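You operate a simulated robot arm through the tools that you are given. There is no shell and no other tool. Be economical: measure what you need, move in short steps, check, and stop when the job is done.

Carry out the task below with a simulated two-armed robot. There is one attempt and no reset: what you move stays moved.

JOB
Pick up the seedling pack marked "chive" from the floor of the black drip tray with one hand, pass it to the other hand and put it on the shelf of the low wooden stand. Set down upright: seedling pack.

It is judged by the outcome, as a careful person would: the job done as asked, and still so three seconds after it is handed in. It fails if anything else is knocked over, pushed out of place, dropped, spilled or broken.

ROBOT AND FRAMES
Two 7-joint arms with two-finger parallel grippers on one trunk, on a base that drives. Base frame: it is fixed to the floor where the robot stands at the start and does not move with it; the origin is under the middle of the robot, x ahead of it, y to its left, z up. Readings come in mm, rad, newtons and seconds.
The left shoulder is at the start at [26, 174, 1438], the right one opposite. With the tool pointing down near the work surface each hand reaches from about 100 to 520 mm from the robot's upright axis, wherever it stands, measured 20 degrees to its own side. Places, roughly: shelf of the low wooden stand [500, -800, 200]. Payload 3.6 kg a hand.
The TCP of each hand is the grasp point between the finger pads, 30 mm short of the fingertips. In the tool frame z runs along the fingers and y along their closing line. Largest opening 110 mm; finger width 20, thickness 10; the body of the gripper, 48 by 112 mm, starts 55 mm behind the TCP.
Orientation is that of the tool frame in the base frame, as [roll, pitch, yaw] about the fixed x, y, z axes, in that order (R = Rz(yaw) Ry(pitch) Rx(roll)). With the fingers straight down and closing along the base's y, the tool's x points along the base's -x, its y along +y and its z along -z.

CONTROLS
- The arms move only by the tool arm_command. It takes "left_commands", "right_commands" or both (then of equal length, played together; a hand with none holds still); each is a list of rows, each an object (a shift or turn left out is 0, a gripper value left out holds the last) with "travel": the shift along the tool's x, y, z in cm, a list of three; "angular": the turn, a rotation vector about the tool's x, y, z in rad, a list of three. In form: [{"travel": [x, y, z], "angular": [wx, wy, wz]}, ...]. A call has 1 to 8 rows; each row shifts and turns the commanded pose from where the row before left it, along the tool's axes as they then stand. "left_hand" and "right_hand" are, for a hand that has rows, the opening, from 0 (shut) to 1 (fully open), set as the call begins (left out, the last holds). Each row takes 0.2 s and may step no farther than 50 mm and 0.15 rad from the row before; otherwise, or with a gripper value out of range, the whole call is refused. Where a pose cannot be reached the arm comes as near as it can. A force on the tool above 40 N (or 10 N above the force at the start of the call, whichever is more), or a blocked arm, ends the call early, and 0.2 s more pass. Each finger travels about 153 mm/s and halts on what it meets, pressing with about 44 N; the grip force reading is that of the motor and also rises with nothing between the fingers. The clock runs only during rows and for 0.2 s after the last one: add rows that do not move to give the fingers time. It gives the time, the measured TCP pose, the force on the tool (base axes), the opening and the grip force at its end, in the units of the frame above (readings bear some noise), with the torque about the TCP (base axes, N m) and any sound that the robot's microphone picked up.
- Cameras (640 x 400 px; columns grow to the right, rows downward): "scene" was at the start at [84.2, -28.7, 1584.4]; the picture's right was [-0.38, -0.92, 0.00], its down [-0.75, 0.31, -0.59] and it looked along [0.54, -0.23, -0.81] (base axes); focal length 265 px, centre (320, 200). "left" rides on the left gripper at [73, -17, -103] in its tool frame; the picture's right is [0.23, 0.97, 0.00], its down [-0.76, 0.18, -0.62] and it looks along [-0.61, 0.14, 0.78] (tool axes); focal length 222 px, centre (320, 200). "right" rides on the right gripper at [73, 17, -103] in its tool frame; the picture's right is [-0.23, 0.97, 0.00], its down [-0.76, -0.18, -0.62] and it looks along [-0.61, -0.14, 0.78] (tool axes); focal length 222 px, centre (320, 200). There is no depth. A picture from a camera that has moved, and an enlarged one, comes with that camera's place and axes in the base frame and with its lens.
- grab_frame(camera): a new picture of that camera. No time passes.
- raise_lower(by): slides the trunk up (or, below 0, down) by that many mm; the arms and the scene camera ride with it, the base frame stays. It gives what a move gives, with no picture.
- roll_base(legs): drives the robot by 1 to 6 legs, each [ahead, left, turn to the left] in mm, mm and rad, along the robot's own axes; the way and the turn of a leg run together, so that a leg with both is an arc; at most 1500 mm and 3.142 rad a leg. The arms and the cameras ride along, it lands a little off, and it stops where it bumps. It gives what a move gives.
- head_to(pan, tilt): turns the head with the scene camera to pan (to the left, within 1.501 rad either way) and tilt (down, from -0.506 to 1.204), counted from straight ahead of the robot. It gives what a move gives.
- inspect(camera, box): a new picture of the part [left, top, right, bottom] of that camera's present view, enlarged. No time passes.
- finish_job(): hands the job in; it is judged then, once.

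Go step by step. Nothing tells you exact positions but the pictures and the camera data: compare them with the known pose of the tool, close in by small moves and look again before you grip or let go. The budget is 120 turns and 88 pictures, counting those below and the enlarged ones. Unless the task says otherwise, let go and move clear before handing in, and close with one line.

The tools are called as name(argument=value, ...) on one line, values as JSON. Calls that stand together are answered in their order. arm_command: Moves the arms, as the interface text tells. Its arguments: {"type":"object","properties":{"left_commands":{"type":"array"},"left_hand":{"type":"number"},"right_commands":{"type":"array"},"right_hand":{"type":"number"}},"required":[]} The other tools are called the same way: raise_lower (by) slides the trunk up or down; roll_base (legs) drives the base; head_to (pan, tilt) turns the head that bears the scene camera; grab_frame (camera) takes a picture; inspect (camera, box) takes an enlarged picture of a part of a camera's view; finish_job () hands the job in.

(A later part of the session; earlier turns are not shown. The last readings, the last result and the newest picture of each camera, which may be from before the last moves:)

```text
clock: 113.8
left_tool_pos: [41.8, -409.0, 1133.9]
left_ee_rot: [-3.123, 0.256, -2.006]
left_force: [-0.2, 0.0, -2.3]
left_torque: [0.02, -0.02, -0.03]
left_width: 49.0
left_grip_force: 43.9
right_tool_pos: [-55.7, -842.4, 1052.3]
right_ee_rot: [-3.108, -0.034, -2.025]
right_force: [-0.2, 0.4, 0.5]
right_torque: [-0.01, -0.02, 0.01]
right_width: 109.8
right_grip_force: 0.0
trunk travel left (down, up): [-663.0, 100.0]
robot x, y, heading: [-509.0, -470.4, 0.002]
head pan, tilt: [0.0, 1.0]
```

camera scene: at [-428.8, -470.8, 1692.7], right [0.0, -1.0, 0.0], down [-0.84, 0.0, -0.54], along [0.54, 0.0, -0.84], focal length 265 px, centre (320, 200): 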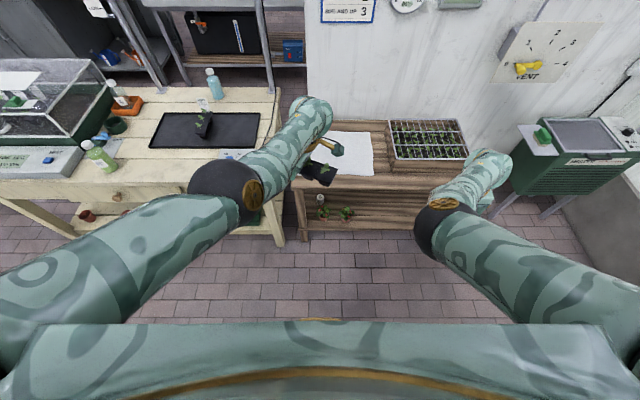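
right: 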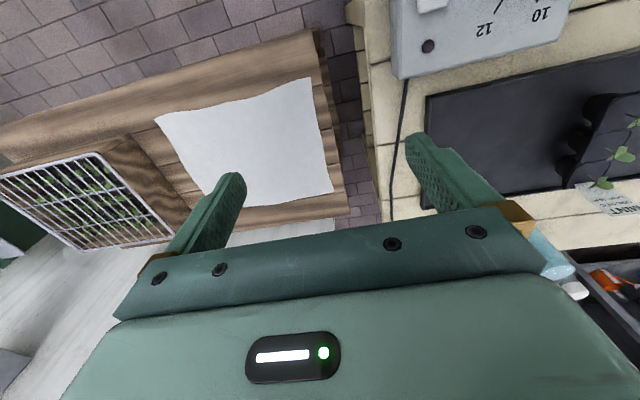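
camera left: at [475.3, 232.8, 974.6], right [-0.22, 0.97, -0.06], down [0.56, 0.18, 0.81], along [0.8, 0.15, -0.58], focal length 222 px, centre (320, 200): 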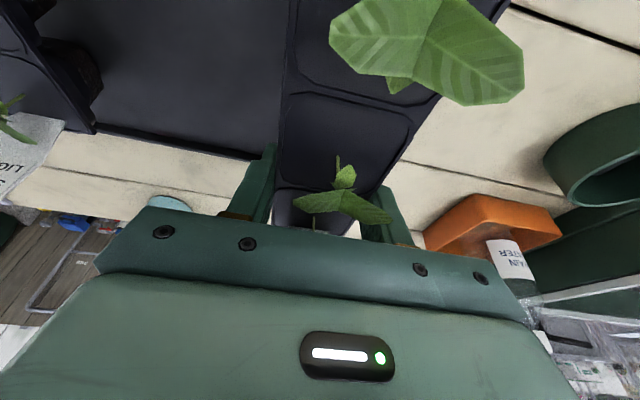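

arm_command(right_commands=[{"angular": [0, -0.108, 0]}, {"angular": [0, -0.108, 0]}, {"angular": [0, -0.108, 0]}, {"angular": [0, -0.108, 0]}, {"travel": [0, 0, 0]}])

```text
clock: 115.0
left_tool_pos: [41.9, -408.2, 1134.7]
left_ee_rot: [-3.124, 0.253, -2.006]
left_force: [0.0, -0.6, -2.0]
left_torque: [0.06, -0.04, 0.01]
left_width: 48.4
left_grip_force: 43.8
right_tool_pos: [-54.0, -841.4, 1052.6]
right_ee_rot: [-3.105, 0.401, -2.012]
right_force: [0.5, 0.1, -0.4]
right_torque: [-0.02, 0.05, -0.01]
right_width: 109.9
right_grip_force: 0.0
trunk travel left (down, up): [-663.0, 100.0]
robot x, y, heading: [-507.9, -468.6, 0.006]
head pan, tilt: [0.0, 1.0]
```

Now bring the right hand to a standoff point behind the pack's near end.

arm_command(right_commands=[{"travel": [-2.88, 1.2, 0.1], "angular": [-0.005, 0, 0]}, {"travel": [-2.88, 1.2, 0.1], "angular": [-0.005, 0, 0]}, {"travel": [-2.88, 1.2, 0.1], "angular": [-0.005, 0, 0]}, {"travel": [-2.88, 1.2, 0.1], "angular": [-0.005, 0, 0]}, {"travel": [-2.88, 1.2, 0.1], "angular": [-0.005, 0, 0]}, {"travel": [-2.88, 1.2, 0.1], "angular": [-0.005, 0, 0]}, {"travel": [-2.88, 1.2, 0.1], "angular": [-0.005, 0, 0]}, {"travel": [-2.88, 1.2, 0.1]}])

grab_frame(camera="right")

grab_frame(camera="scene")

```text
clock: 116.2
left_tool_pos: [42.1, -406.3, 1135.0]
left_ee_rot: [-3.124, 0.253, -2.007]
left_force: [-0.6, 0.2, -1.4]
left_torque: [0.03, -0.02, 0.02]
left_width: 48.7
left_grip_force: 44.2
right_tool_pos: [27.9, -713.4, 1193.1]
right_ee_rot: [-2.93, 0.464, -1.958]
right_force: [0.5, 0.1, -0.5]
right_torque: [-0.04, 0.04, 0.02]
right_width: 110.0
right_grip_force: 0.1
trunk travel left (down, up): [-663.0, 100.0]
robot x, y, heading: [-510.4, -473.8, 0.005]
head pan, tilt: [0.0, 1.0]
stopped in row 6 (right hand): the arm was blocked; the commanded pose is now the measured one
```

```text
49 pictures are left
camera right: at [-48.7, -799.7, 1249.2], right [-0.77, 0.63, -0.08], down [0.19, 0.35, 0.92], along [0.61, 0.69, -0.39], focal length 222 px, centre (320, 200)
```

right: 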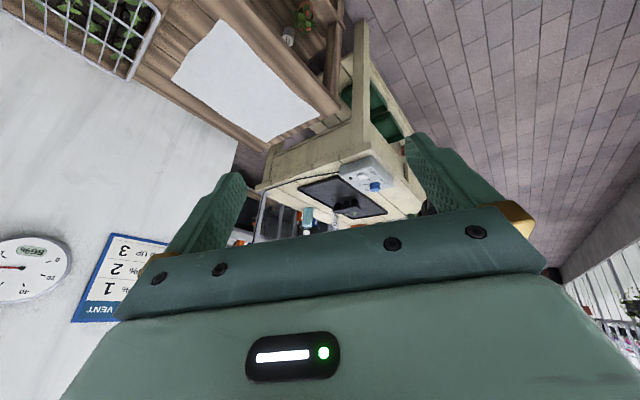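

```text
48 pictures are left
camera scene: at [-428.2, -468.9, 1692.6], right [0.0, -1.0, 0.0], down [-0.84, 0.0, -0.54], along [0.54, 0.0, -0.84], focal length 265 px, centre (320, 200)
```

scene: 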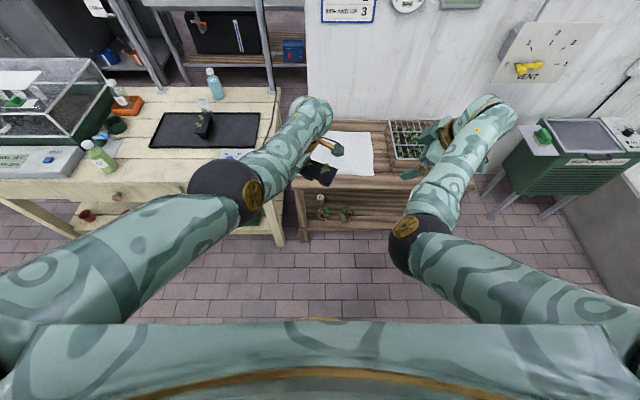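

The right arm can't fold that far back; it works better farther forward. I'll yaw the pack to about 90° so that the right hand can come in from the side at full forward reach.

arm_command(left_commands=[{"angular": [-0.025, 0, -0.097]}, {"angular": [-0.025, 0, -0.097]}, {"angular": [-0.025, 0, -0.097]}, {"angular": [-0.025, 0, -0.097]}, {"travel": [0, 0, 0]}])

arm_command(right_commands=[{"travel": [0, 0, 2]}, {"travel": [0, 0, 2]}, {"travel": [0, 0, 0]}])

```text
clock: 117.4
left_tool_pos: [30.6, -393.4, 1139.9]
left_ee_rot: [-3.126, 0.248, -1.603]
left_force: [0.9, -0.7, -1.9]
left_torque: [0.09, -0.01, -0.03]
left_width: 48.6
left_grip_force: 44.1
left hand out of reach, approached as far as the arm can: row 2, 4
right_tool_pos: [26.2, -715.0, 1193.3]
right_ee_rot: [-2.933, 0.464, -1.958]
right_force: [0.1, 0.3, -0.6]
right_torque: [0.01, 0.01, 0.01]
right_width: 109.7
right_grip_force: 0.1
trunk travel left (down, up): [-663.0, 100.0]
robot x, y, heading: [-510.0, -469.3, -0.002]
head pan, tilt: [0.0, 1.0]
```

```text
clock: 118.2
left_tool_pos: [30.3, -393.8, 1140.3]
left_ee_rot: [-3.123, 0.248, -1.606]
left_force: [-0.3, -0.8, -2.0]
left_torque: [0.04, 0.02, -0.01]
left_width: 48.5
left_grip_force: 44.4
right_tool_pos: [40.0, -699.2, 1157.8]
right_ee_rot: [-2.936, 0.467, -1.957]
right_force: [0.5, -1.1, 0.5]
right_torque: [0.0, 0.02, 0.01]
right_width: 110.0
right_grip_force: 0.0
trunk travel left (down, up): [-663.0, 100.0]
robot x, y, heading: [-511.0, -474.0, 0.003]
head pan, tilt: [0.0, 1.0]
```

arm_command(right_commands=[{"angular": [-0.09, 0.017, -0.08]}, {"angular": [-0.09, 0.017, -0.08]}, {"angular": [-0.09, 0.017, -0.08]}, {"angular": [-0.09, 0.017, -0.08]}, {"travel": [0, 0, 0]}])

```text
clock: 119.4
left_tool_pos: [30.2, -393.8, 1140.2]
left_ee_rot: [-3.123, 0.247, -1.606]
left_force: [-0.2, -0.5, -1.1]
left_torque: [0.08, -0.04, -0.01]
left_width: 48.4
left_grip_force: 44.0
right_tool_pos: [39.7, -699.9, 1158.2]
right_ee_rot: [3.123, 0.368, -1.617]
right_force: [-0.1, -0.4, 0.3]
right_torque: [-0.01, 0.0, 0.0]
right_width: 109.8
right_grip_force: 0.1
trunk travel left (down, up): [-663.0, 100.0]
robot x, y, heading: [-508.4, -472.1, 0.005]
head pan, tilt: [0.0, 1.0]
```

arm_command(right_commands=[{"travel": [-1.76, 0.33, 0.96]}, {"travel": [-1.76, 0.33, 0.96]}, {"travel": [-1.76, 0.33, 0.96]}, {"travel": [-1.76, 0.33, 0.96]}, {"travel": [-1.76, 0.33, 0.96]}, {"travel": [0, 0, 0]}])

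grab_frame(camera="right")

inspect(camera="scene", box=[260, 90, 480, 240])

```text
clock: 120.8
left_tool_pos: [31.4, -394.0, 1139.5]
left_ee_rot: [-3.124, 0.247, -1.606]
left_force: [-0.4, 0.3, -1.3]
left_torque: [0.04, -0.01, -0.03]
left_width: 48.8
left_grip_force: 44.1
right_tool_pos: [27.9, -599.6, 1143.4]
right_ee_rot: [3.124, 0.366, -1.617]
right_force: [0.7, -0.1, -0.5]
right_torque: [0.02, 0.04, 0.0]
right_width: 110.0
right_grip_force: 0.0
trunk travel left (down, up): [-663.0, 100.0]
robot x, y, heading: [-509.1, -473.3, -0.002]
head pan, tilt: [0.0, 1.0]
```

```text
47 pictures are left
camera right: at [7.8, -703.3, 1215.7], right [-0.96, 0.25, 0.1], down [0.21, 0.48, 0.85], along [0.17, 0.84, -0.51], focal length 222 px, centre (320, 200)
```

right: 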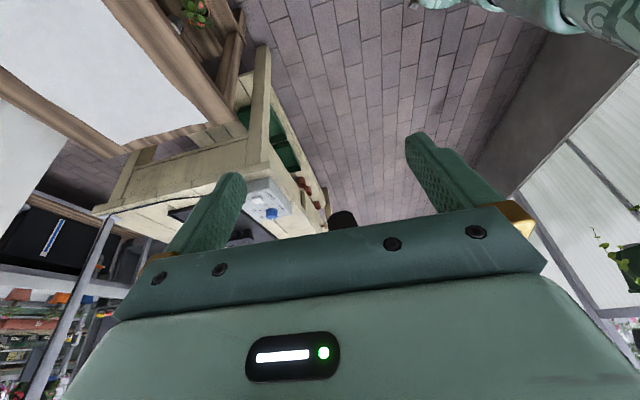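

```text
2.67 times, centred on (370, 165) of scene
camera zoom: at [-428.8, -471.0, 1692.7], right [0.0, -1.0, 0.0], down [-0.84, 0.0, -0.54], along [0.54, 0.0, -0.84], focal length 707 px, centre (187, 293)
```

zoom: 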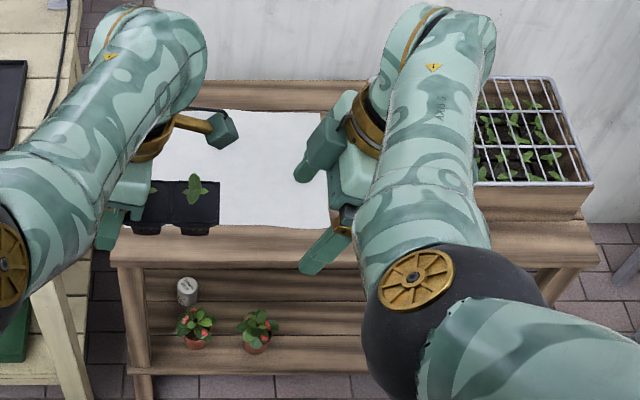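

Perfect alignment: the pack's near end lies between the right fingers' line. Advance along the pack axis in two steps.

arm_command(right_commands=[{"travel": [-1.85, 0.12, 0.73]}, {"travel": [-1.85, 0.12, 0.73]}, {"travel": [-1.85, 0.12, 0.73]}, {"travel": [0, 0, 0]}])

inspect(camera="scene", box=[260, 90, 480, 240])

grab_frame(camera="right")

```text
clock: 121.8
left_tool_pos: [30.9, -393.4, 1139.3]
left_ee_rot: [-3.125, 0.246, -1.607]
left_force: [-0.8, 0.3, -1.7]
left_torque: [0.06, 0.01, 0.0]
left_width: 48.7
left_grip_force: 44.1
right_tool_pos: [27.7, -540.8, 1144.3]
right_ee_rot: [3.125, 0.367, -1.615]
right_force: [0.2, 0.6, 0.1]
right_torque: [0.0, 0.0, 0.0]
right_width: 110.2
right_grip_force: 0.0
trunk travel left (down, up): [-663.0, 100.0]
robot x, y, heading: [-512.6, -471.5, 0.001]
head pan, tilt: [0.0, 1.0]
```

```text
2.67 times, centred on (370, 165) of scene
camera zoom: at [-429.0, -470.8, 1692.7], right [0.0, -1.0, 0.0], down [-0.84, 0.0, -0.54], along [0.54, 0.0, -0.84], focal length 707 px, centre (187, 293)
```

zoom: 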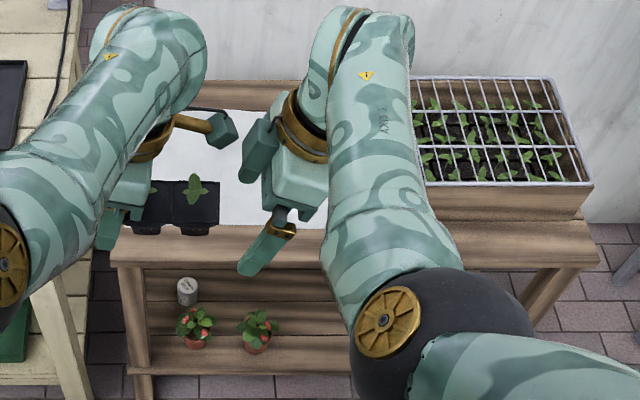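

```text
44 pictures are left
camera right: at [6.6, -643.3, 1215.2], right [-0.96, 0.25, 0.1], down [0.21, 0.48, 0.85], along [0.17, 0.84, -0.51], focal length 222 px, centre (320, 200)
```

right: 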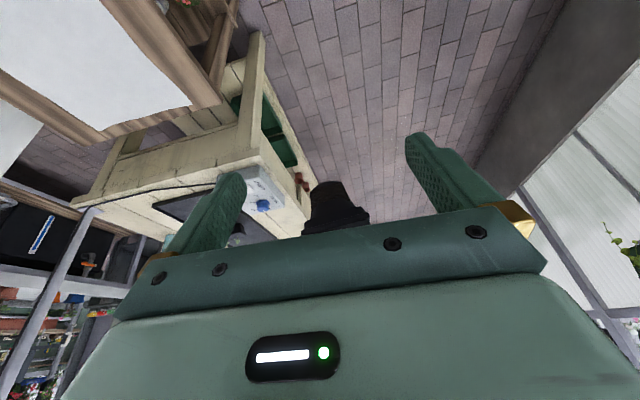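

The left gripper's camera is a physical block protruding above the pack's near end, so the right hand must come in lower and more tilted. I'll zoom to measure.

inspect(camera="scene", box=[285, 115, 365, 190])

inspect(camera="right", box=[200, 120, 460, 260])

```text
5.33 times, centred on (325, 152) of scene
camera zoom: at [-429.0, -470.8, 1692.7], right [0.0, -1.0, 0.0], down [-0.84, 0.0, -0.54], along [0.54, 0.0, -0.84], focal length 1414 px, centre (293, 453)
```

zoom: 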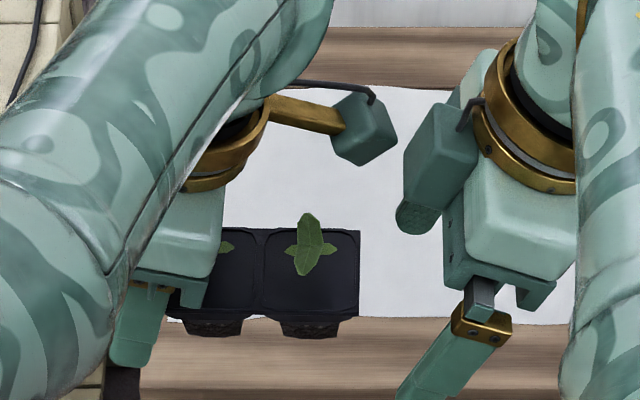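

```text
2.46 times, centred on (330, 190) of right
camera zoom: at [6.6, -643.3, 1215.2], right [-0.96, 0.25, 0.1], down [0.21, 0.48, 0.85], along [0.17, 0.84, -0.51], focal length 547 px, centre (295, 225)
```

zoom: 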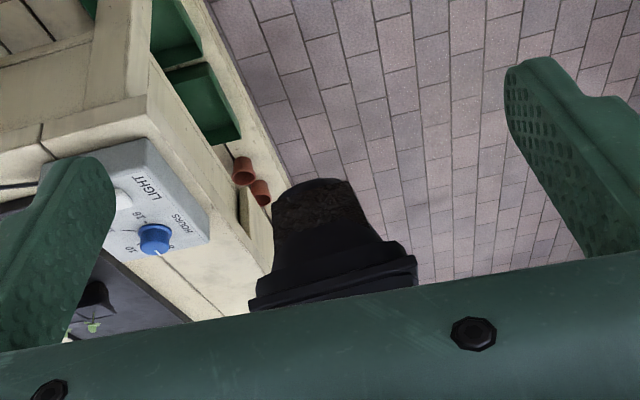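

The camera block spans about y −488…−519 at z≈1207–1237. I'll tilt the right hand to about 0.87 rad so its body passes below and behind that block.

arm_command(right_commands=[{"angular": [0, -0.1, 0]}, {"angular": [0, -0.1, 0]}, {"angular": [0, -0.1, 0]}, {"angular": [0, -0.1, 0]}, {"angular": [0, -0.1, 0]}, {"travel": [0, 0, 0]}])

```text
clock: 123.2
left_tool_pos: [29.0, -393.1, 1139.6]
left_ee_rot: [-3.123, 0.248, -1.606]
left_force: [-0.5, 0.6, -2.5]
left_torque: [0.01, 0.0, -0.03]
left_width: 48.6
left_grip_force: 43.9
right_tool_pos: [26.5, -539.4, 1143.9]
right_ee_rot: [3.117, 0.869, -1.629]
right_force: [-0.2, 0.2, 0.7]
right_torque: [-0.02, 0.04, -0.01]
right_width: 109.9
right_grip_force: 0.2
trunk travel left (down, up): [-663.0, 100.0]
robot x, y, heading: [-513.6, -468.5, 0.002]
head pan, tilt: [0.0, 1.0]
```

arm_command(right_commands=[{"travel": [-0.76, 0.04, 0.9]}, {"travel": [-0.76, 0.04, 0.9]}, {"travel": [-0.76, 0.04, 0.9]}, {"travel": [0, 0, 0]}])

inspect(camera="scene", box=[285, 115, 385, 190])

grab_frame(camera="right")

```text
clock: 124.2
left_tool_pos: [31.4, -393.4, 1138.8]
left_ee_rot: [-3.125, 0.248, -1.607]
left_force: [-0.6, -0.6, -1.2]
left_torque: [0.04, 0.0, 0.01]
left_width: 48.5
left_grip_force: 44.3
right_tool_pos: [26.7, -503.1, 1145.3]
right_ee_rot: [3.116, 0.867, -1.629]
right_force: [0.4, 0.2, 0.5]
right_torque: [0.0, 0.01, 0.05]
right_width: 109.9
right_grip_force: 0.0
trunk travel left (down, up): [-663.0, 100.0]
robot x, y, heading: [-510.2, -468.8, 0.001]
head pan, tilt: [0.0, 1.0]
```

```text
5.33 times, centred on (335, 152) of scene
camera zoom: at [-429.0, -470.7, 1692.7], right [0.0, -1.0, 0.0], down [-0.84, 0.0, -0.54], along [0.54, 0.0, -0.84], focal length 1414 px, centre (240, 453)
```

zoom: 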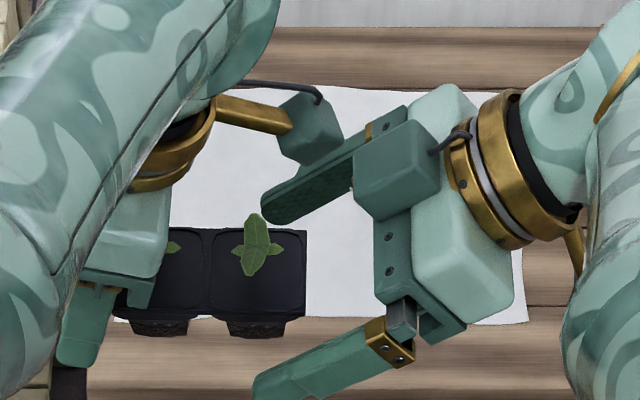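

```text
40 pictures are left
camera right: at [5.5, -628.4, 1157.1], right [-0.96, 0.19, 0.19], down [0.19, 0.01, 0.98], along [0.18, 0.98, -0.05], focal length 222 px, centre (320, 200)
```

right: 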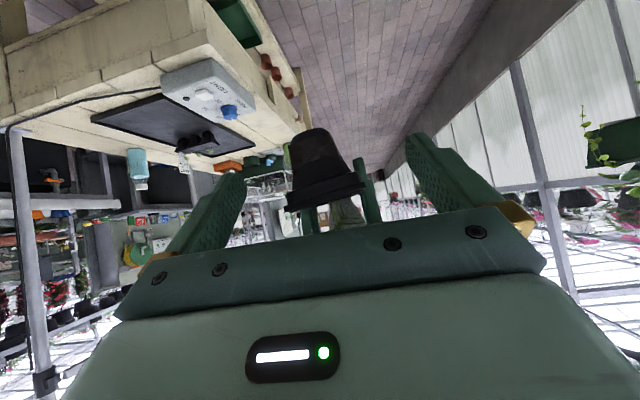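

Even so, a bump on the right gripper comes close to the left camera block. I'll tilt the right hand to about 1.05 rad so that it slips underneath, grip the very end, then re-grip with the left hand upright to gain room.

arm_command(right_commands=[{"angular": [0, -0.06, 0]}, {"angular": [0, -0.06, 0]}, {"angular": [0, -0.06, 0]}, {"travel": [0, 0, 0]}])

inspect(camera="scene", box=[285, 115, 385, 190])

```text
clock: 125.2
left_tool_pos: [30.6, -392.6, 1139.6]
left_ee_rot: [-3.124, 0.248, -1.605]
left_force: [0.6, 0.7, -2.1]
left_torque: [0.06, -0.01, 0.02]
left_width: 48.8
left_grip_force: 44.2
right_tool_pos: [26.4, -504.6, 1144.7]
right_ee_rot: [3.111, 1.049, -1.639]
right_force: [0.7, -0.1, -0.1]
right_torque: [-0.01, 0.01, 0.03]
right_width: 110.0
right_grip_force: 0.0
trunk travel left (down, up): [-663.0, 100.0]
robot x, y, heading: [-507.8, -465.1, -0.004]
head pan, tilt: [0.0, 1.0]
```

```text
5.33 times, centred on (335, 152) of scene
camera zoom: at [-429.0, -470.4, 1692.7], right [0.0, -1.0, 0.0], down [-0.84, 0.0, -0.54], along [0.54, 0.0, -0.84], focal length 1414 px, centre (240, 453)
```

zoom: 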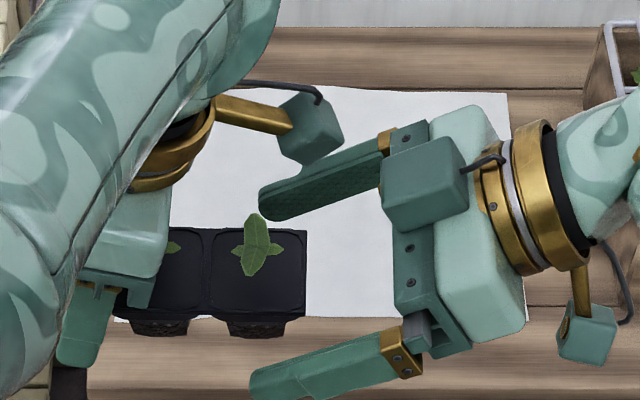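

There's now clearance to the block, and the fingers straddle the pack's end, centred. Ease in 16 mm and close the right hand.

arm_command(right_commands=[{"travel": [-0.53, 0, 0.62]}, {"travel": [-0.53, 0, 0.62]}, {"travel": [0, 0, 0]}])

inspect(camera="scene", box=[285, 115, 385, 190])

```text
clock: 126.0
left_tool_pos: [31.0, -394.3, 1138.6]
left_ee_rot: [-3.124, 0.248, -1.608]
left_force: [0.0, -0.2, -2.5]
left_torque: [0.04, -0.04, 0.0]
left_width: 48.4
left_grip_force: 43.9
right_tool_pos: [27.2, -488.4, 1147.1]
right_ee_rot: [3.108, 1.047, -1.641]
right_force: [-0.2, 0.4, -0.5]
right_torque: [-0.03, -0.03, 0.04]
right_width: 110.1
right_grip_force: 0.0
trunk travel left (down, up): [-663.0, 100.0]
robot x, y, heading: [-511.1, -468.6, 0.005]
head pan, tilt: [0.0, 1.0]
```

```text
5.33 times, centred on (335, 152) of scene
camera zoom: at [-429.0, -471.0, 1692.7], right [0.0, -1.0, 0.0], down [-0.84, 0.0, -0.54], along [0.54, 0.0, -0.84], focal length 1414 px, centre (240, 453)
```

zoom: 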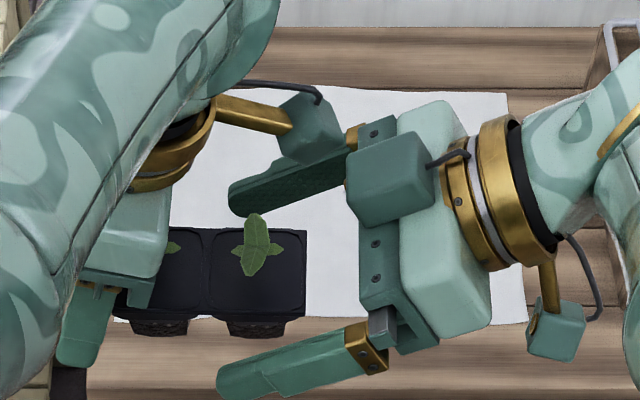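

arm_command(right_commands=[{"travel": [0, 0, 0]}, {"travel": [0, 0, 0]}, {"travel": [0, 0, 0]}, {"travel": [0, 0, 0]}], right_hand=0.3)

inspect(camera="scene", box=[285, 115, 385, 190])

```text
clock: 127.0
left_tool_pos: [30.2, -393.1, 1140.2]
left_ee_rot: [-3.122, 0.247, -1.604]
left_force: [8.1, -0.1, -5.4]
left_torque: [0.03, 0.31, 0.53]
left_width: 48.6
left_grip_force: 43.9
right_tool_pos: [27.2, -488.7, 1147.6]
right_ee_rot: [3.108, 1.047, -1.639]
right_force: [-8.5, -0.6, 4.3]
right_torque: [0.34, -0.32, 0.21]
right_width: 49.1
right_grip_force: 44.0
trunk travel left (down, up): [-663.0, 100.0]
robot x, y, heading: [-511.4, -467.2, 0.001]
head pan, tilt: [0.0, 1.0]
```

```text
5.33 times, centred on (335, 152) of scene
camera zoom: at [-429.0, -470.7, 1692.7], right [0.0, -1.0, 0.0], down [-0.84, 0.0, -0.54], along [0.54, 0.0, -0.84], focal length 1414 px, centre (240, 453)
```

zoom: 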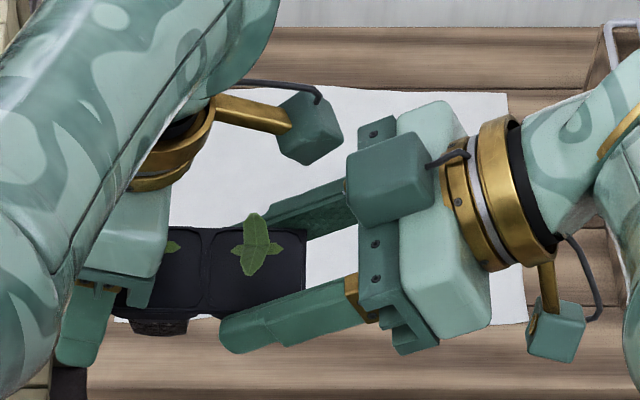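

Both hands hold it (49 mm). Open the left hand and see whether the right holds it alone.

arm_command(left_commands=[{"travel": [0, 0, 0]}, {"travel": [0, 0, 0]}, {"travel": [0, 0, 0]}], left_hand=0.7)

inspect(camera="scene", box=[285, 115, 385, 190])

```text
clock: 127.8
left_tool_pos: [30.5, -393.7, 1139.6]
left_ee_rot: [-3.123, 0.248, -1.608]
left_force: [-0.2, -0.4, -0.1]
left_torque: [0.0, 0.02, 0.01]
left_width: 77.1
left_grip_force: 0.0
right_tool_pos: [27.2, -489.3, 1147.7]
right_ee_rot: [3.109, 1.047, -1.641]
right_force: [0.3, -0.1, -0.1]
right_torque: [-0.08, 0.02, 0.03]
right_width: 48.6
right_grip_force: 44.1
trunk travel left (down, up): [-663.0, 100.0]
robot x, y, heading: [-513.4, -467.1, -0.001]
head pan, tilt: [0.0, 1.0]
```

```text
5.33 times, centred on (335, 152) of scene
camera zoom: at [-429.0, -470.7, 1692.7], right [0.0, -1.0, 0.0], down [-0.84, 0.0, -0.54], along [0.54, 0.0, -0.84], focal length 1414 px, centre (240, 453)
```

zoom: 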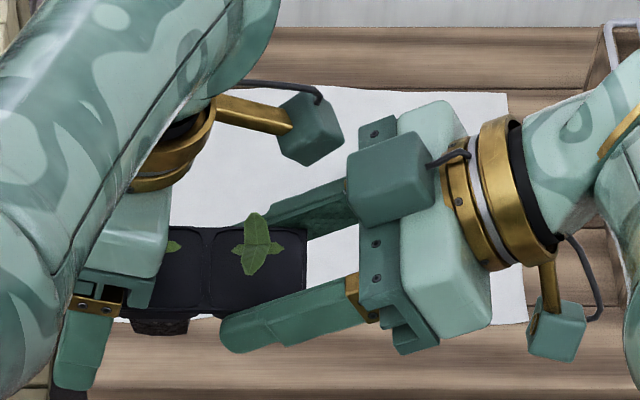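

The right holds it level alone. The left's commanded pose may be offset from its measured one, so I'll open it wider and bring the command back gently.

arm_command(left_commands=[{"travel": [0, 0, 0]}, {"travel": [0, 0, 0]}, {"travel": [-0.85, 0.78, 0]}, {"travel": [-0.85, 0.78, 0]}, {"travel": [-0.85, 0.78, 0]}, {"travel": [0, 0, 0]}], left_hand=1.0)

```text
clock: 129.2
left_tool_pos: [18.2, -355.3, 1154.7]
left_ee_rot: [-3.1, 0.264, -1.588]
left_force: [0.0, -0.1, 0.8]
left_torque: [0.01, -0.03, 0.0]
left_width: 110.1
left_grip_force: 0.0
right_tool_pos: [27.2, -490.6, 1145.9]
right_ee_rot: [3.111, 1.044, -1.641]
right_force: [0.0, 0.5, -2.6]
right_torque: [-0.13, 0.0, -0.01]
right_width: 47.5
right_grip_force: 43.8
trunk travel left (down, up): [-663.0, 100.0]
robot x, y, heading: [-511.3, -470.2, 0.006]
head pan, tilt: [0.0, 1.0]
```

inspect(camera="scene", box=[265, 100, 385, 190])

grab_frame(camera="left")

grab_frame(camera="right")

```text
4.44 times, centred on (325, 145) of scene
camera zoom: at [-429.2, -470.9, 1692.7], right [0.0, -1.0, 0.0], down [-0.84, 0.0, -0.54], along [0.54, 0.0, -0.84], focal length 1178 px, centre (298, 444)
```

zoom: 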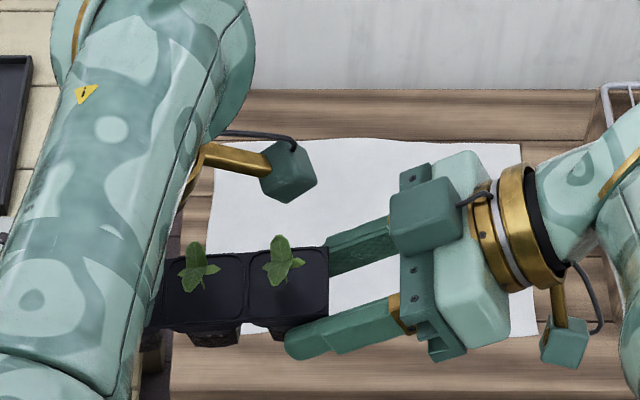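

```text
34 pictures are left
camera left: at [29.3, -452.6, 1235.8], right [-0.98, -0.19, -0.1], down [-0.19, 0.58, 0.79], along [-0.1, 0.79, -0.6], focal length 222 px, centre (320, 200)
```

left: 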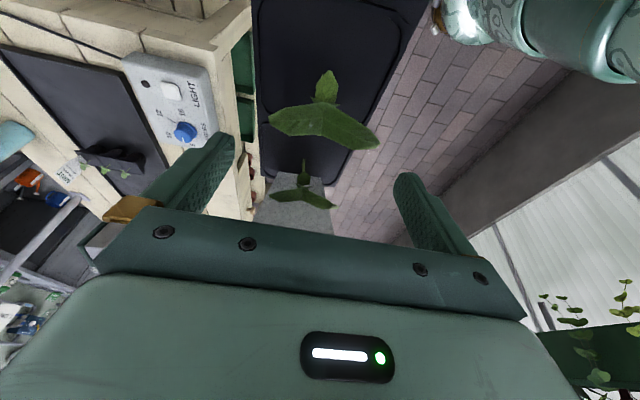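

```text
33 pictures are left
camera right: at [5.4, -615.0, 1136.8], right [-0.96, 0.16, 0.21], down [0.19, -0.16, 0.97], along [0.19, 0.97, 0.13], focal length 222 px, centre (320, 200)
```

right: 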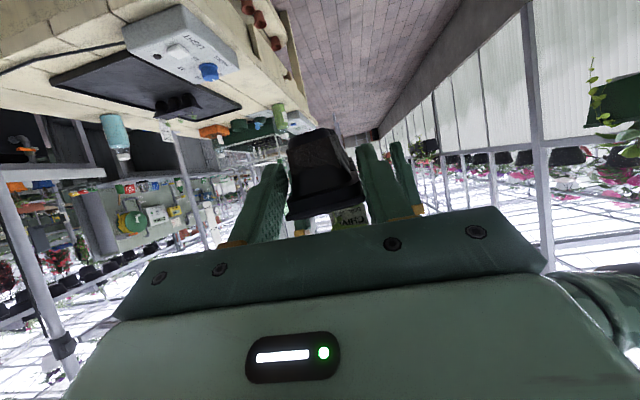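

The pack stays in the right hand, so the hand-over is essentially done; the left fingers just need to withdraw upward without disturbing the label.

arm_command(left_commands=[{"travel": [-0.45, -0.3, -1.75]}, {"travel": [-0.45, -0.3, -1.75]}, {"travel": [-0.45, -0.3, -1.75]}, {"travel": [0, 0, 0]}])

grab_frame(camera="scene")

```text
clock: 130.2
left_tool_pos: [18.1, -359.4, 1198.1]
left_ee_rot: [-3.124, 0.259, -1.597]
left_force: [-0.7, -0.1, 0.2]
left_torque: [-0.01, 0.03, 0.0]
left_width: 110.0
left_grip_force: 0.1
right_tool_pos: [28.1, -488.8, 1148.0]
right_ee_rot: [3.107, 1.047, -1.641]
right_force: [0.4, -0.8, -2.6]
right_torque: [-0.12, -0.01, -0.01]
right_width: 47.9
right_grip_force: 44.1
trunk travel left (down, up): [-663.0, 100.0]
robot x, y, heading: [-513.1, -471.2, -0.001]
head pan, tilt: [0.0, 1.0]
```

```text
32 pictures are left
camera scene: at [-429.0, -470.6, 1692.7], right [0.0, -1.0, 0.0], down [-0.84, 0.0, -0.54], along [0.54, 0.0, -0.84], focal length 265 px, centre (320, 200)
```

scene: 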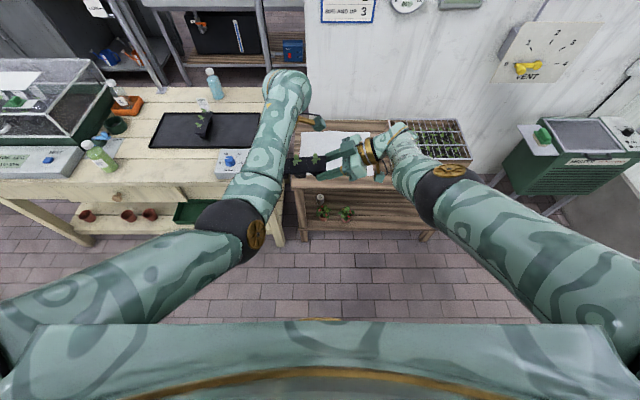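

arm_command(left_commands=[{"travel": [-0.4, 0, -1.45]}, {"travel": [-0.4, 0, -1.45]}, {"travel": [-2.9, 0, 0.4]}, {"travel": [-2.9, 0, 0.4]}, {"travel": [-2.9, 0, 0.4]}, {"travel": [-2.9, 0, 0.75]}, {"travel": [0, 0, 0]}])

inspect(camera="scene", box=[230, 60, 430, 200])

```text
clock: 131.8
left_tool_pos: [19.6, -250.6, 1239.8]
left_ee_rot: [-3.124, 0.246, -1.607]
left_force: [0.3, -0.5, -0.4]
left_torque: [0.03, -0.02, 0.0]
left_width: 110.0
left_grip_force: 0.0
right_tool_pos: [26.6, -488.8, 1147.9]
right_ee_rot: [3.108, 1.048, -1.642]
right_force: [-0.6, -0.2, -1.6]
right_torque: [-0.14, -0.01, -0.03]
right_width: 47.5
right_grip_force: 44.0
trunk travel left (down, up): [-663.0, 100.0]
robot x, y, heading: [-509.7, -470.3, -0.002]
head pan, tilt: [0.0, 1.0]
```

```text
2.86 times, centred on (330, 130) of scene
camera zoom: at [-429.1, -471.2, 1692.7], right [0.0, -1.0, 0.0], down [-0.84, 0.0, -0.54], along [0.54, 0.0, -0.84], focal length 757 px, centre (291, 400)
```

zoom: 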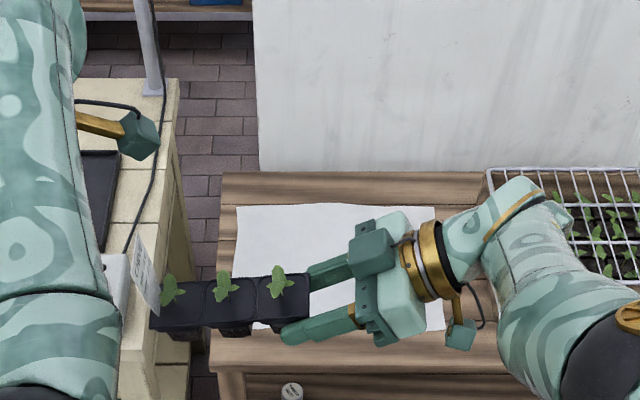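

The pack, plants and label are intact in the right hand. Now reduce the right hand's tilt (pack nose-down for now), in preparation for turning it forward for the shelf.

arm_command(right_commands=[{"angular": [0, 0.1, 0]}, {"angular": [0, 0.1, 0]}, {"angular": [0, 0.1, 0]}, {"travel": [0, 0, 0]}])

arm_command(left_commands=[{"angular": [0.03, 0, 0.12], "travel": [-1, 0, 0]}, {"angular": [0.03, 0, 0.12], "travel": [-1, 0, 0]}, {"angular": [0.03, 0, 0.12], "travel": [-1, 0, 0]}, {"angular": [0.03, 0, 0.12], "travel": [-1, 0, 0]}, {"angular": [0.03, 0, 0.12]}, {"angular": [0.03, 0, 0.12]}, {"travel": [0, 0, 0]}])

```text
clock: 132.8
left_tool_pos: [20.4, -250.3, 1239.2]
left_ee_rot: [-3.124, 0.248, -1.608]
left_force: [-0.4, -0.9, -0.6]
left_torque: [0.03, 0.0, 0.01]
left_width: 109.9
left_grip_force: 0.0
right_tool_pos: [28.5, -488.2, 1146.6]
right_ee_rot: [3.118, 0.748, -1.628]
right_force: [-0.3, -0.5, -1.9]
right_torque: [-0.11, -0.02, 0.0]
right_width: 47.7
right_grip_force: 44.2
trunk travel left (down, up): [-663.0, 100.0]
robot x, y, heading: [-513.6, -473.2, 0.002]
head pan, tilt: [0.0, 1.0]
```

```text
clock: 134.4
left_tool_pos: [28.7, -211.0, 1251.3]
left_ee_rot: [-3.13, 0.263, -2.35]
left_force: [0.0, 0.1, -1.7]
left_torque: [0.02, -0.02, 0.02]
left_width: 110.1
left_grip_force: 0.2
right_tool_pos: [26.8, -489.1, 1146.8]
right_ee_rot: [3.119, 0.747, -1.627]
right_force: [0.6, -0.1, -1.9]
right_torque: [-0.11, 0.01, -0.02]
right_width: 47.7
right_grip_force: 43.7
trunk travel left (down, up): [-663.0, 100.0]
robot x, y, heading: [-512.1, -468.4, 0.001]
head pan, tilt: [0.0, 1.0]
```

Now swing the right hand's yaw toward forward while moving outward and down.

arm_command(right_commands=[{"travel": [2.11, -0.08, 0.08], "angular": [0.085, 0, 0.091]}, {"travel": [2.1, -0.27, 0.09], "angular": [0.085, 0, 0.091]}, {"travel": [2.06, -0.45, 0.12], "angular": [0.085, 0, 0.091]}, {"travel": [2.02, -0.63, 0.17], "angular": [0.085, 0, 0.091]}, {"travel": [1.95, -0.79, 0.23], "angular": [0.085, 0, 0.091]}, {"travel": [1.87, -0.94, 0.3], "angular": [0.085, 0, 0.091]}, {"travel": [0, 0, 0]}])

```text
clock: 136.2
left_tool_pos: [30.6, -207.7, 1252.1]
left_ee_rot: [-3.133, 0.266, -2.346]
left_force: [0.2, -0.3, -0.9]
left_torque: [0.0, 0.02, -0.01]
left_width: 110.2
left_grip_force: 0.0
right_tool_pos: [56.6, -630.4, 1066.1]
right_ee_rot: [-3.076, 0.724, -2.355]
right_force: [-1.0, 0.1, -1.9]
right_torque: [-0.11, 0.1, 0.02]
right_width: 47.6
right_grip_force: 44.1
right hand out of reach, approached as far as the arm can: row 6
trunk travel left (down, up): [-663.0, 100.0]
robot x, y, heading: [-511.3, -469.7, 0.001]
head pan, tilt: [0.0, 1.0]
stopped in row 7 (right hand): the arm was blocked; the commanded pose is now the measured one
```

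arm_command(right_commands=[{"travel": [1.7, 0.14, 0.58], "angular": [0.059, 0.02, 0.088]}, {"travel": [1.7, 0.03, 0.58], "angular": [0.059, 0.02, 0.088]}, {"travel": [1.7, -0.08, 0.58], "angular": [0.059, 0.02, 0.088]}, {"travel": [1.69, -0.19, 0.59], "angular": [0.059, 0.02, 0.088]}, {"travel": [0, 0, 0]}])

grab_frame(camera="scene")

```text
clock: 137.6
left_tool_pos: [29.0, -208.8, 1250.1]
left_ee_rot: [-3.135, 0.267, -2.346]
left_force: [1.0, 0.3, -0.6]
left_torque: [-0.01, -0.02, 0.01]
left_width: 110.1
left_grip_force: 0.1
right_tool_pos: [60.9, -698.5, 1034.3]
right_ee_rot: [-3.055, 0.696, -2.802]
right_force: [0.4, -0.5, -1.1]
right_torque: [-0.05, 0.11, 0.0]
right_width: 47.6
right_grip_force: 43.8
trunk travel left (down, up): [-663.0, 100.0]
robot x, y, heading: [-508.3, -473.2, -0.0]
head pan, tilt: [0.0, 1.0]
stopped in row 5 (right hand): the arm was blocked; the commanded pose is now the measured one
```

```text
30 pictures are left
camera scene: at [-429.0, -470.9, 1692.7], right [0.0, -1.0, 0.0], down [-0.84, 0.0, -0.54], along [0.54, 0.0, -0.84], focal length 265 px, centre (320, 200)
```

scene: 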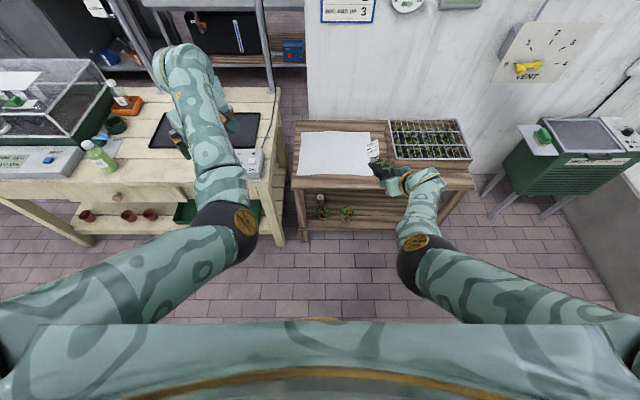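

arm_command(right_commands=[{"travel": [1.2, 0.4, 0.8], "angular": [0.041, 0.03, 0.088]}, {"travel": [1.2, 0.4, 0.8], "angular": [0.041, 0.03, 0.088]}, {"travel": [1.2, 0.4, 0.8], "angular": [0.041, 0.03, 0.088]}, {"travel": [0, 0, 0]}])

inspect(camera="scene", box=[340, 110, 480, 230])

```text
clock: 138.6
left_tool_pos: [30.2, -210.6, 1249.6]
left_ee_rot: [-3.133, 0.265, -2.348]
left_force: [0.6, -0.6, 0.7]
left_torque: [0.02, 0.0, -0.02]
left_width: 109.9
left_grip_force: 0.0
right_tool_pos: [42.7, -681.3, 991.4]
right_ee_rot: [3.136, 0.611, 3.139]
right_force: [0.6, 0.0, -1.2]
right_torque: [-0.02, 0.1, 0.01]
right_width: 47.9
right_grip_force: 43.9
trunk travel left (down, up): [-663.0, 100.0]
robot x, y, heading: [-509.9, -463.1, 0.004]
head pan, tilt: [0.0, 1.0]
```

```text
3.33 times, centred on (410, 170) of scene
camera zoom: at [-429.1, -471.2, 1692.7], right [0.0, -1.0, 0.0], down [-0.84, 0.0, -0.54], along [0.54, 0.0, -0.84], focal length 884 px, centre (20, 300)
```

zoom: 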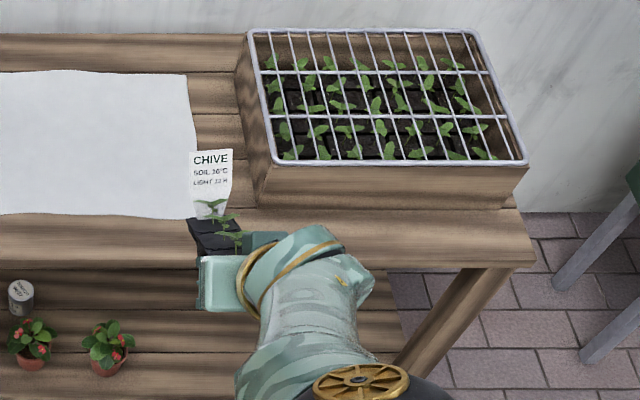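

The right hand now points straight ahead with a 0.61 tilt. Bring it to the drop needed for the shelf, and park the left hand lower and closer in front of the robot.

arm_command(right_commands=[{"travel": [2.2, 0, 0.53], "angular": [0, 0.006, 0]}, {"travel": [2.2, 0, 0.53], "angular": [0, 0.006, 0]}, {"travel": [2.2, 0, 0.53], "angular": [0, 0.006, 0]}, {"travel": [2.2, 0, 0.53], "angular": [0, 0.006, 0]}, {"travel": [2.2, 0, 0.53], "angular": [0, 0.006, 0]}, {"travel": [0, 0, 0]}])

arm_command(left_commands=[{"travel": [0, 0, 2.5], "angular": [0.03, 0.03, 0.1]}, {"travel": [0, 0, 2.5], "angular": [0.03, 0.03, 0.1]}, {"travel": [0, 0, 2.5], "angular": [0.03, 0.03, 0.1]}, {"travel": [0, 0, 2.5], "angular": [0.03, 0.03, 0.1]}, {"travel": [0, 0, 2.5], "angular": [0.02, 0.03, 0.1]}, {"travel": [0, 0, 2.5], "angular": [0.02, 0.03, 0.1]}, {"travel": [0, 0, 2.5], "angular": [0, 0.03, 0.1]}, {"travel": [0, 0, 2.5]}])

```text
clock: 140.0
left_tool_pos: [29.0, -208.9, 1250.2]
left_ee_rot: [-3.134, 0.264, -2.349]
left_force: [-0.6, -0.3, 1.1]
left_torque: [-0.03, -0.01, 0.0]
left_width: 110.2
left_grip_force: 0.1
right_tool_pos: [-33.1, -683.1, 906.4]
right_ee_rot: [3.136, 0.58, -3.141]
right_force: [0.6, 0.6, -2.0]
right_torque: [-0.01, 0.08, 0.0]
right_width: 47.7
right_grip_force: 44.4
trunk travel left (down, up): [-663.0, 100.0]
robot x, y, heading: [-515.4, -466.2, 0.001]
head pan, tilt: [0.0, 1.0]
```

```text
clock: 141.8
left_tool_pos: [45.5, -189.0, 1058.8]
left_ee_rot: [-3.09, 0.083, -3.066]
left_force: [-0.2, -0.7, -0.6]
left_torque: [-0.01, -0.03, 0.0]
left_width: 110.1
left_grip_force: 0.0
left hand out of reach, approached as far as the arm can: row 8
right_tool_pos: [-33.0, -681.9, 908.0]
right_ee_rot: [3.137, 0.582, -3.141]
right_force: [0.0, 1.4, -2.1]
right_torque: [0.0, 0.09, 0.0]
right_width: 47.7
right_grip_force: 43.9
trunk travel left (down, up): [-663.0, 100.0]
robot x, y, heading: [-510.3, -468.1, 0.002]
head pan, tilt: [0.0, 1.0]
```

arm_command(left_commands=[{"travel": [2.8, 0, 2]}, {"travel": [2.8, 0, 2]}, {"travel": [2.8, 0, 2]}, {"travel": [2.8, 0, 2]}, {"travel": [2.8, 0, 2]}, {"travel": [2.8, 0, 2]}, {"travel": [2.8, 0, 2]}, {"travel": [2.8, 0, 2]}])

grab_frame(camera="right")

```text
clock: 143.6
left_tool_pos: [-165.4, -212.8, 880.8]
left_ee_rot: [-3.092, 0.081, -3.065]
left_force: [-0.6, -0.2, -0.9]
left_torque: [0.03, -0.01, 0.02]
left_width: 110.3
left_grip_force: 0.0
right_tool_pos: [-34.0, -681.8, 907.7]
right_ee_rot: [3.137, 0.584, -3.14]
right_force: [-1.0, 0.3, -1.9]
right_torque: [-0.03, 0.11, -0.02]
right_width: 47.7
right_grip_force: 44.3
trunk travel left (down, up): [-663.0, 100.0]
robot x, y, heading: [-507.6, -468.3, -0.001]
head pan, tilt: [0.0, 1.0]
```

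```text
28 pictures are left
camera right: at [-151.0, -665.3, 954.6], right [0.19, 0.97, 0.13], down [0.29, -0.18, 0.94], along [0.94, -0.14, -0.32], focal length 222 px, centre (320, 200)
```

right: 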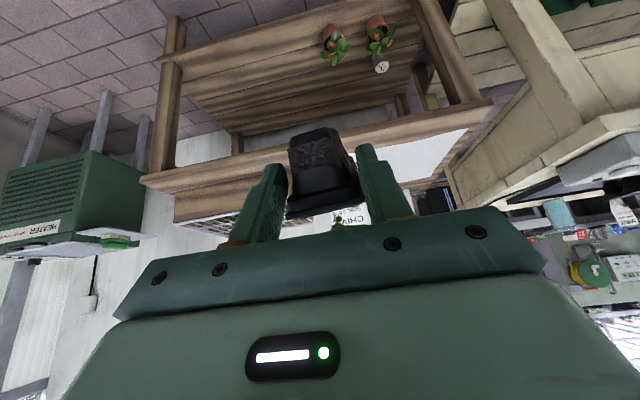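

Both hands are well placed. Drive to in front of the stand (still clear), with the pack aligned to y≈−850.

roll_base(legs=[[0, -170, 0], [175, 0, 0]])

raise_lower(by=-300)

head_to(pan=-0.2, tilt=0.8)

grab_frame(camera="scene")

```text
clock: 146.1
left_tool_pos: [9.4, -382.8, 881.7]
left_ee_rot: [-3.092, 0.077, -3.066]
left_force: [0.2, -0.3, 0.5]
left_torque: [0.0, -0.03, 0.01]
left_width: 110.2
left_grip_force: 0.1
right_tool_pos: [141.3, -853.2, 908.1]
right_ee_rot: [3.136, 0.581, 3.141]
right_force: [0.3, 0.3, -2.0]
right_torque: [-0.04, 0.09, -0.05]
right_width: 47.5
right_grip_force: 44.1
trunk travel left (down, up): [-663.0, 100.0]
robot x, y, heading: [-337.1, -642.5, -0.0]
head pan, tilt: [0.0, 1.0]
```

```text
clock: 149.1
left_tool_pos: [8.9, -382.7, 581.3]
left_ee_rot: [-3.092, 0.076, -3.066]
left_force: [0.3, 0.1, -0.5]
left_torque: [-0.01, -0.02, 0.02]
left_width: 110.1
left_grip_force: 0.0
right_tool_pos: [127.9, -851.4, 587.0]
right_ee_rot: [-3.14, 0.532, -3.141]
right_force: [-0.2, -0.7, -1.4]
right_torque: [-0.03, 0.13, -0.03]
right_width: 46.6
right_grip_force: 44.0
trunk travel left (down, up): [-363.0, 400.0]
robot x, y, heading: [-333.1, -642.9, 0.001]
head pan, tilt: [0.0, 1.0]
```

```text
clock: 149.9
left_tool_pos: [8.7, -382.3, 580.8]
left_ee_rot: [-3.09, 0.077, -3.067]
left_force: [-0.4, 0.5, 0.0]
left_torque: [-0.03, 0.0, -0.01]
left_width: 109.9
left_grip_force: 0.1
right_tool_pos: [128.1, -852.6, 586.7]
right_ee_rot: [-3.139, 0.53, -3.141]
right_force: [0.3, -0.1, -1.5]
right_torque: [-0.01, 0.09, -0.01]
right_width: 46.9
right_grip_force: 43.9
trunk travel left (down, up): [-363.0, 400.0]
robot x, y, heading: [-336.1, -641.9, -0.003]
head pan, tilt: [-0.201, 0.799]
```

```text
27 pictures are left
camera scene: at [-201.1, -656.6, 1406.2], right [-0.2, -0.98, 0.0], down [-0.7, 0.14, -0.7], along [0.68, -0.14, -0.72], focal length 265 px, centre (320, 200)
```

scene: 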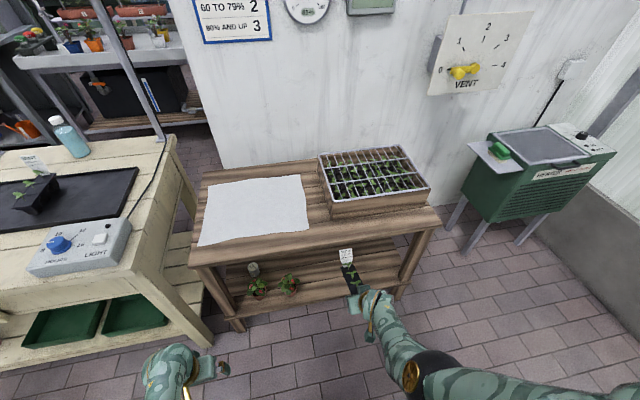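

inspect(camera="scene", box=[220, 210, 440, 340])

grab_frame(camera="right")

```text
2.91 times, centred on (330, 275) of scene
camera zoom: at [-201.1, -656.6, 1406.2], right [-0.2, -0.98, 0.0], down [-0.7, 0.14, -0.7], along [0.68, -0.14, -0.72], focal length 771 px, centre (291, -18)
```

zoom: 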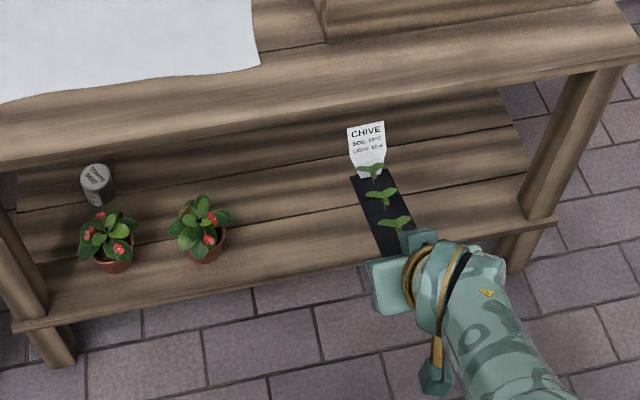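

```text
25 pictures are left
camera right: at [13.0, -834.1, 639.1], right [0.2, 0.97, 0.11], down [0.34, -0.18, 0.92], along [0.92, -0.14, -0.37], focal length 222 px, centre (320, 200)
```

right: 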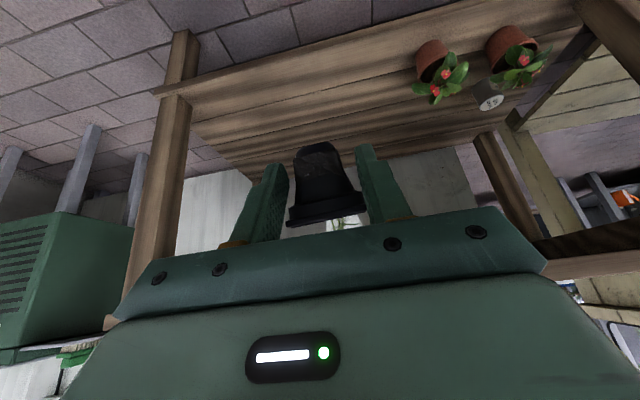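

The pack is held properly and in front of the shelf. Lower so it can slide in under the table top.

raise_lower(by=-225)

grab_frame(camera="right")

inspect(camera="scene", box=[220, 210, 440, 390])

```text
clock: 152.2
left_tool_pos: [10.0, -383.8, 356.1]
left_ee_rot: [-3.091, 0.079, -3.066]
left_force: [0.7, 0.1, -0.2]
left_torque: [0.02, -0.02, -0.01]
left_width: 109.8
left_grip_force: 0.1
right_tool_pos: [58.1, -851.7, 291.4]
right_ee_rot: [-3.135, 0.331, -3.141]
right_force: [0.4, 0.5, -1.6]
right_torque: [0.0, 0.11, 0.01]
right_width: 46.5
right_grip_force: 44.0
trunk travel left (down, up): [-138.0, 625.0]
robot x, y, heading: [-332.8, -638.1, 0.0]
head pan, tilt: [-0.201, 0.799]
```

```text
24 pictures are left
camera right: at [-44.5, -832.9, 366.6], right [0.22, 0.97, 0.07], down [0.52, -0.17, 0.84], along [0.83, -0.15, -0.54], focal length 222 px, centre (320, 200)
```

right: 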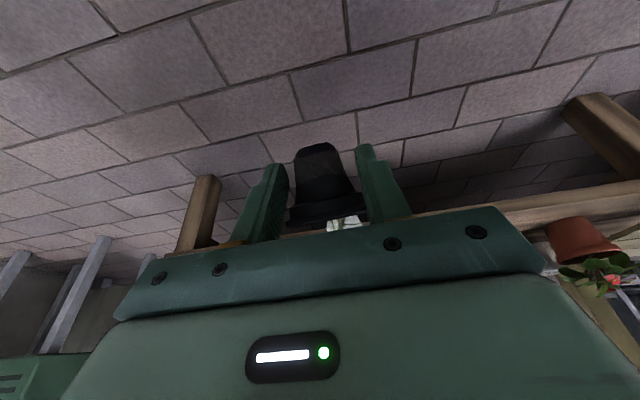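

```text
2.22 times, centred on (330, 300) of scene
camera zoom: at [-94.5, -656.7, 1173.7], right [-0.2, -0.98, 0.0], down [-0.7, 0.14, -0.7], along [0.68, -0.14, -0.72], focal length 589 px, centre (298, -22)
```

zoom: 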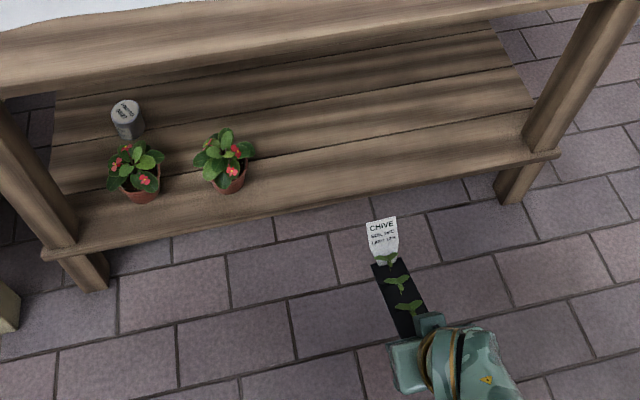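

The trunk leans forward as it lowers, which pulled the right hand down and untilted it. I'll extend the right hand forward/up and re-tilt.

arm_command(right_commands=[{"travel": [-2.2, 0, -0.6], "angular": [0, -0.03, 0]}, {"travel": [-2.2, 0, -0.6], "angular": [0, -0.05, 0]}, {"travel": [-2.2, 0, -0.6], "angular": [0, -0.05, 0]}, {"travel": [-2.2, 0, -0.6], "angular": [0, -0.05, 0]}, {"travel": [0, 0, 0]}])

```text
clock: 153.4
left_tool_pos: [9.7, -382.9, 355.6]
left_ee_rot: [-3.092, 0.077, -3.066]
left_force: [-0.8, -0.6, -0.2]
left_torque: [0.03, 0.0, 0.06]
left_width: 109.8
left_grip_force: 0.0
right_tool_pos: [120.8, -847.6, 343.3]
right_ee_rot: [-3.128, 0.507, -3.14]
right_force: [-0.2, -0.8, -2.4]
right_torque: [0.02, 0.13, 0.02]
right_width: 46.7
right_grip_force: 44.4
right hand out of reach, approached as far as the arm can: row 3
trunk travel left (down, up): [-138.0, 625.0]
robot x, y, heading: [-332.4, -636.6, -0.001]
head pan, tilt: [-0.201, 0.799]
```

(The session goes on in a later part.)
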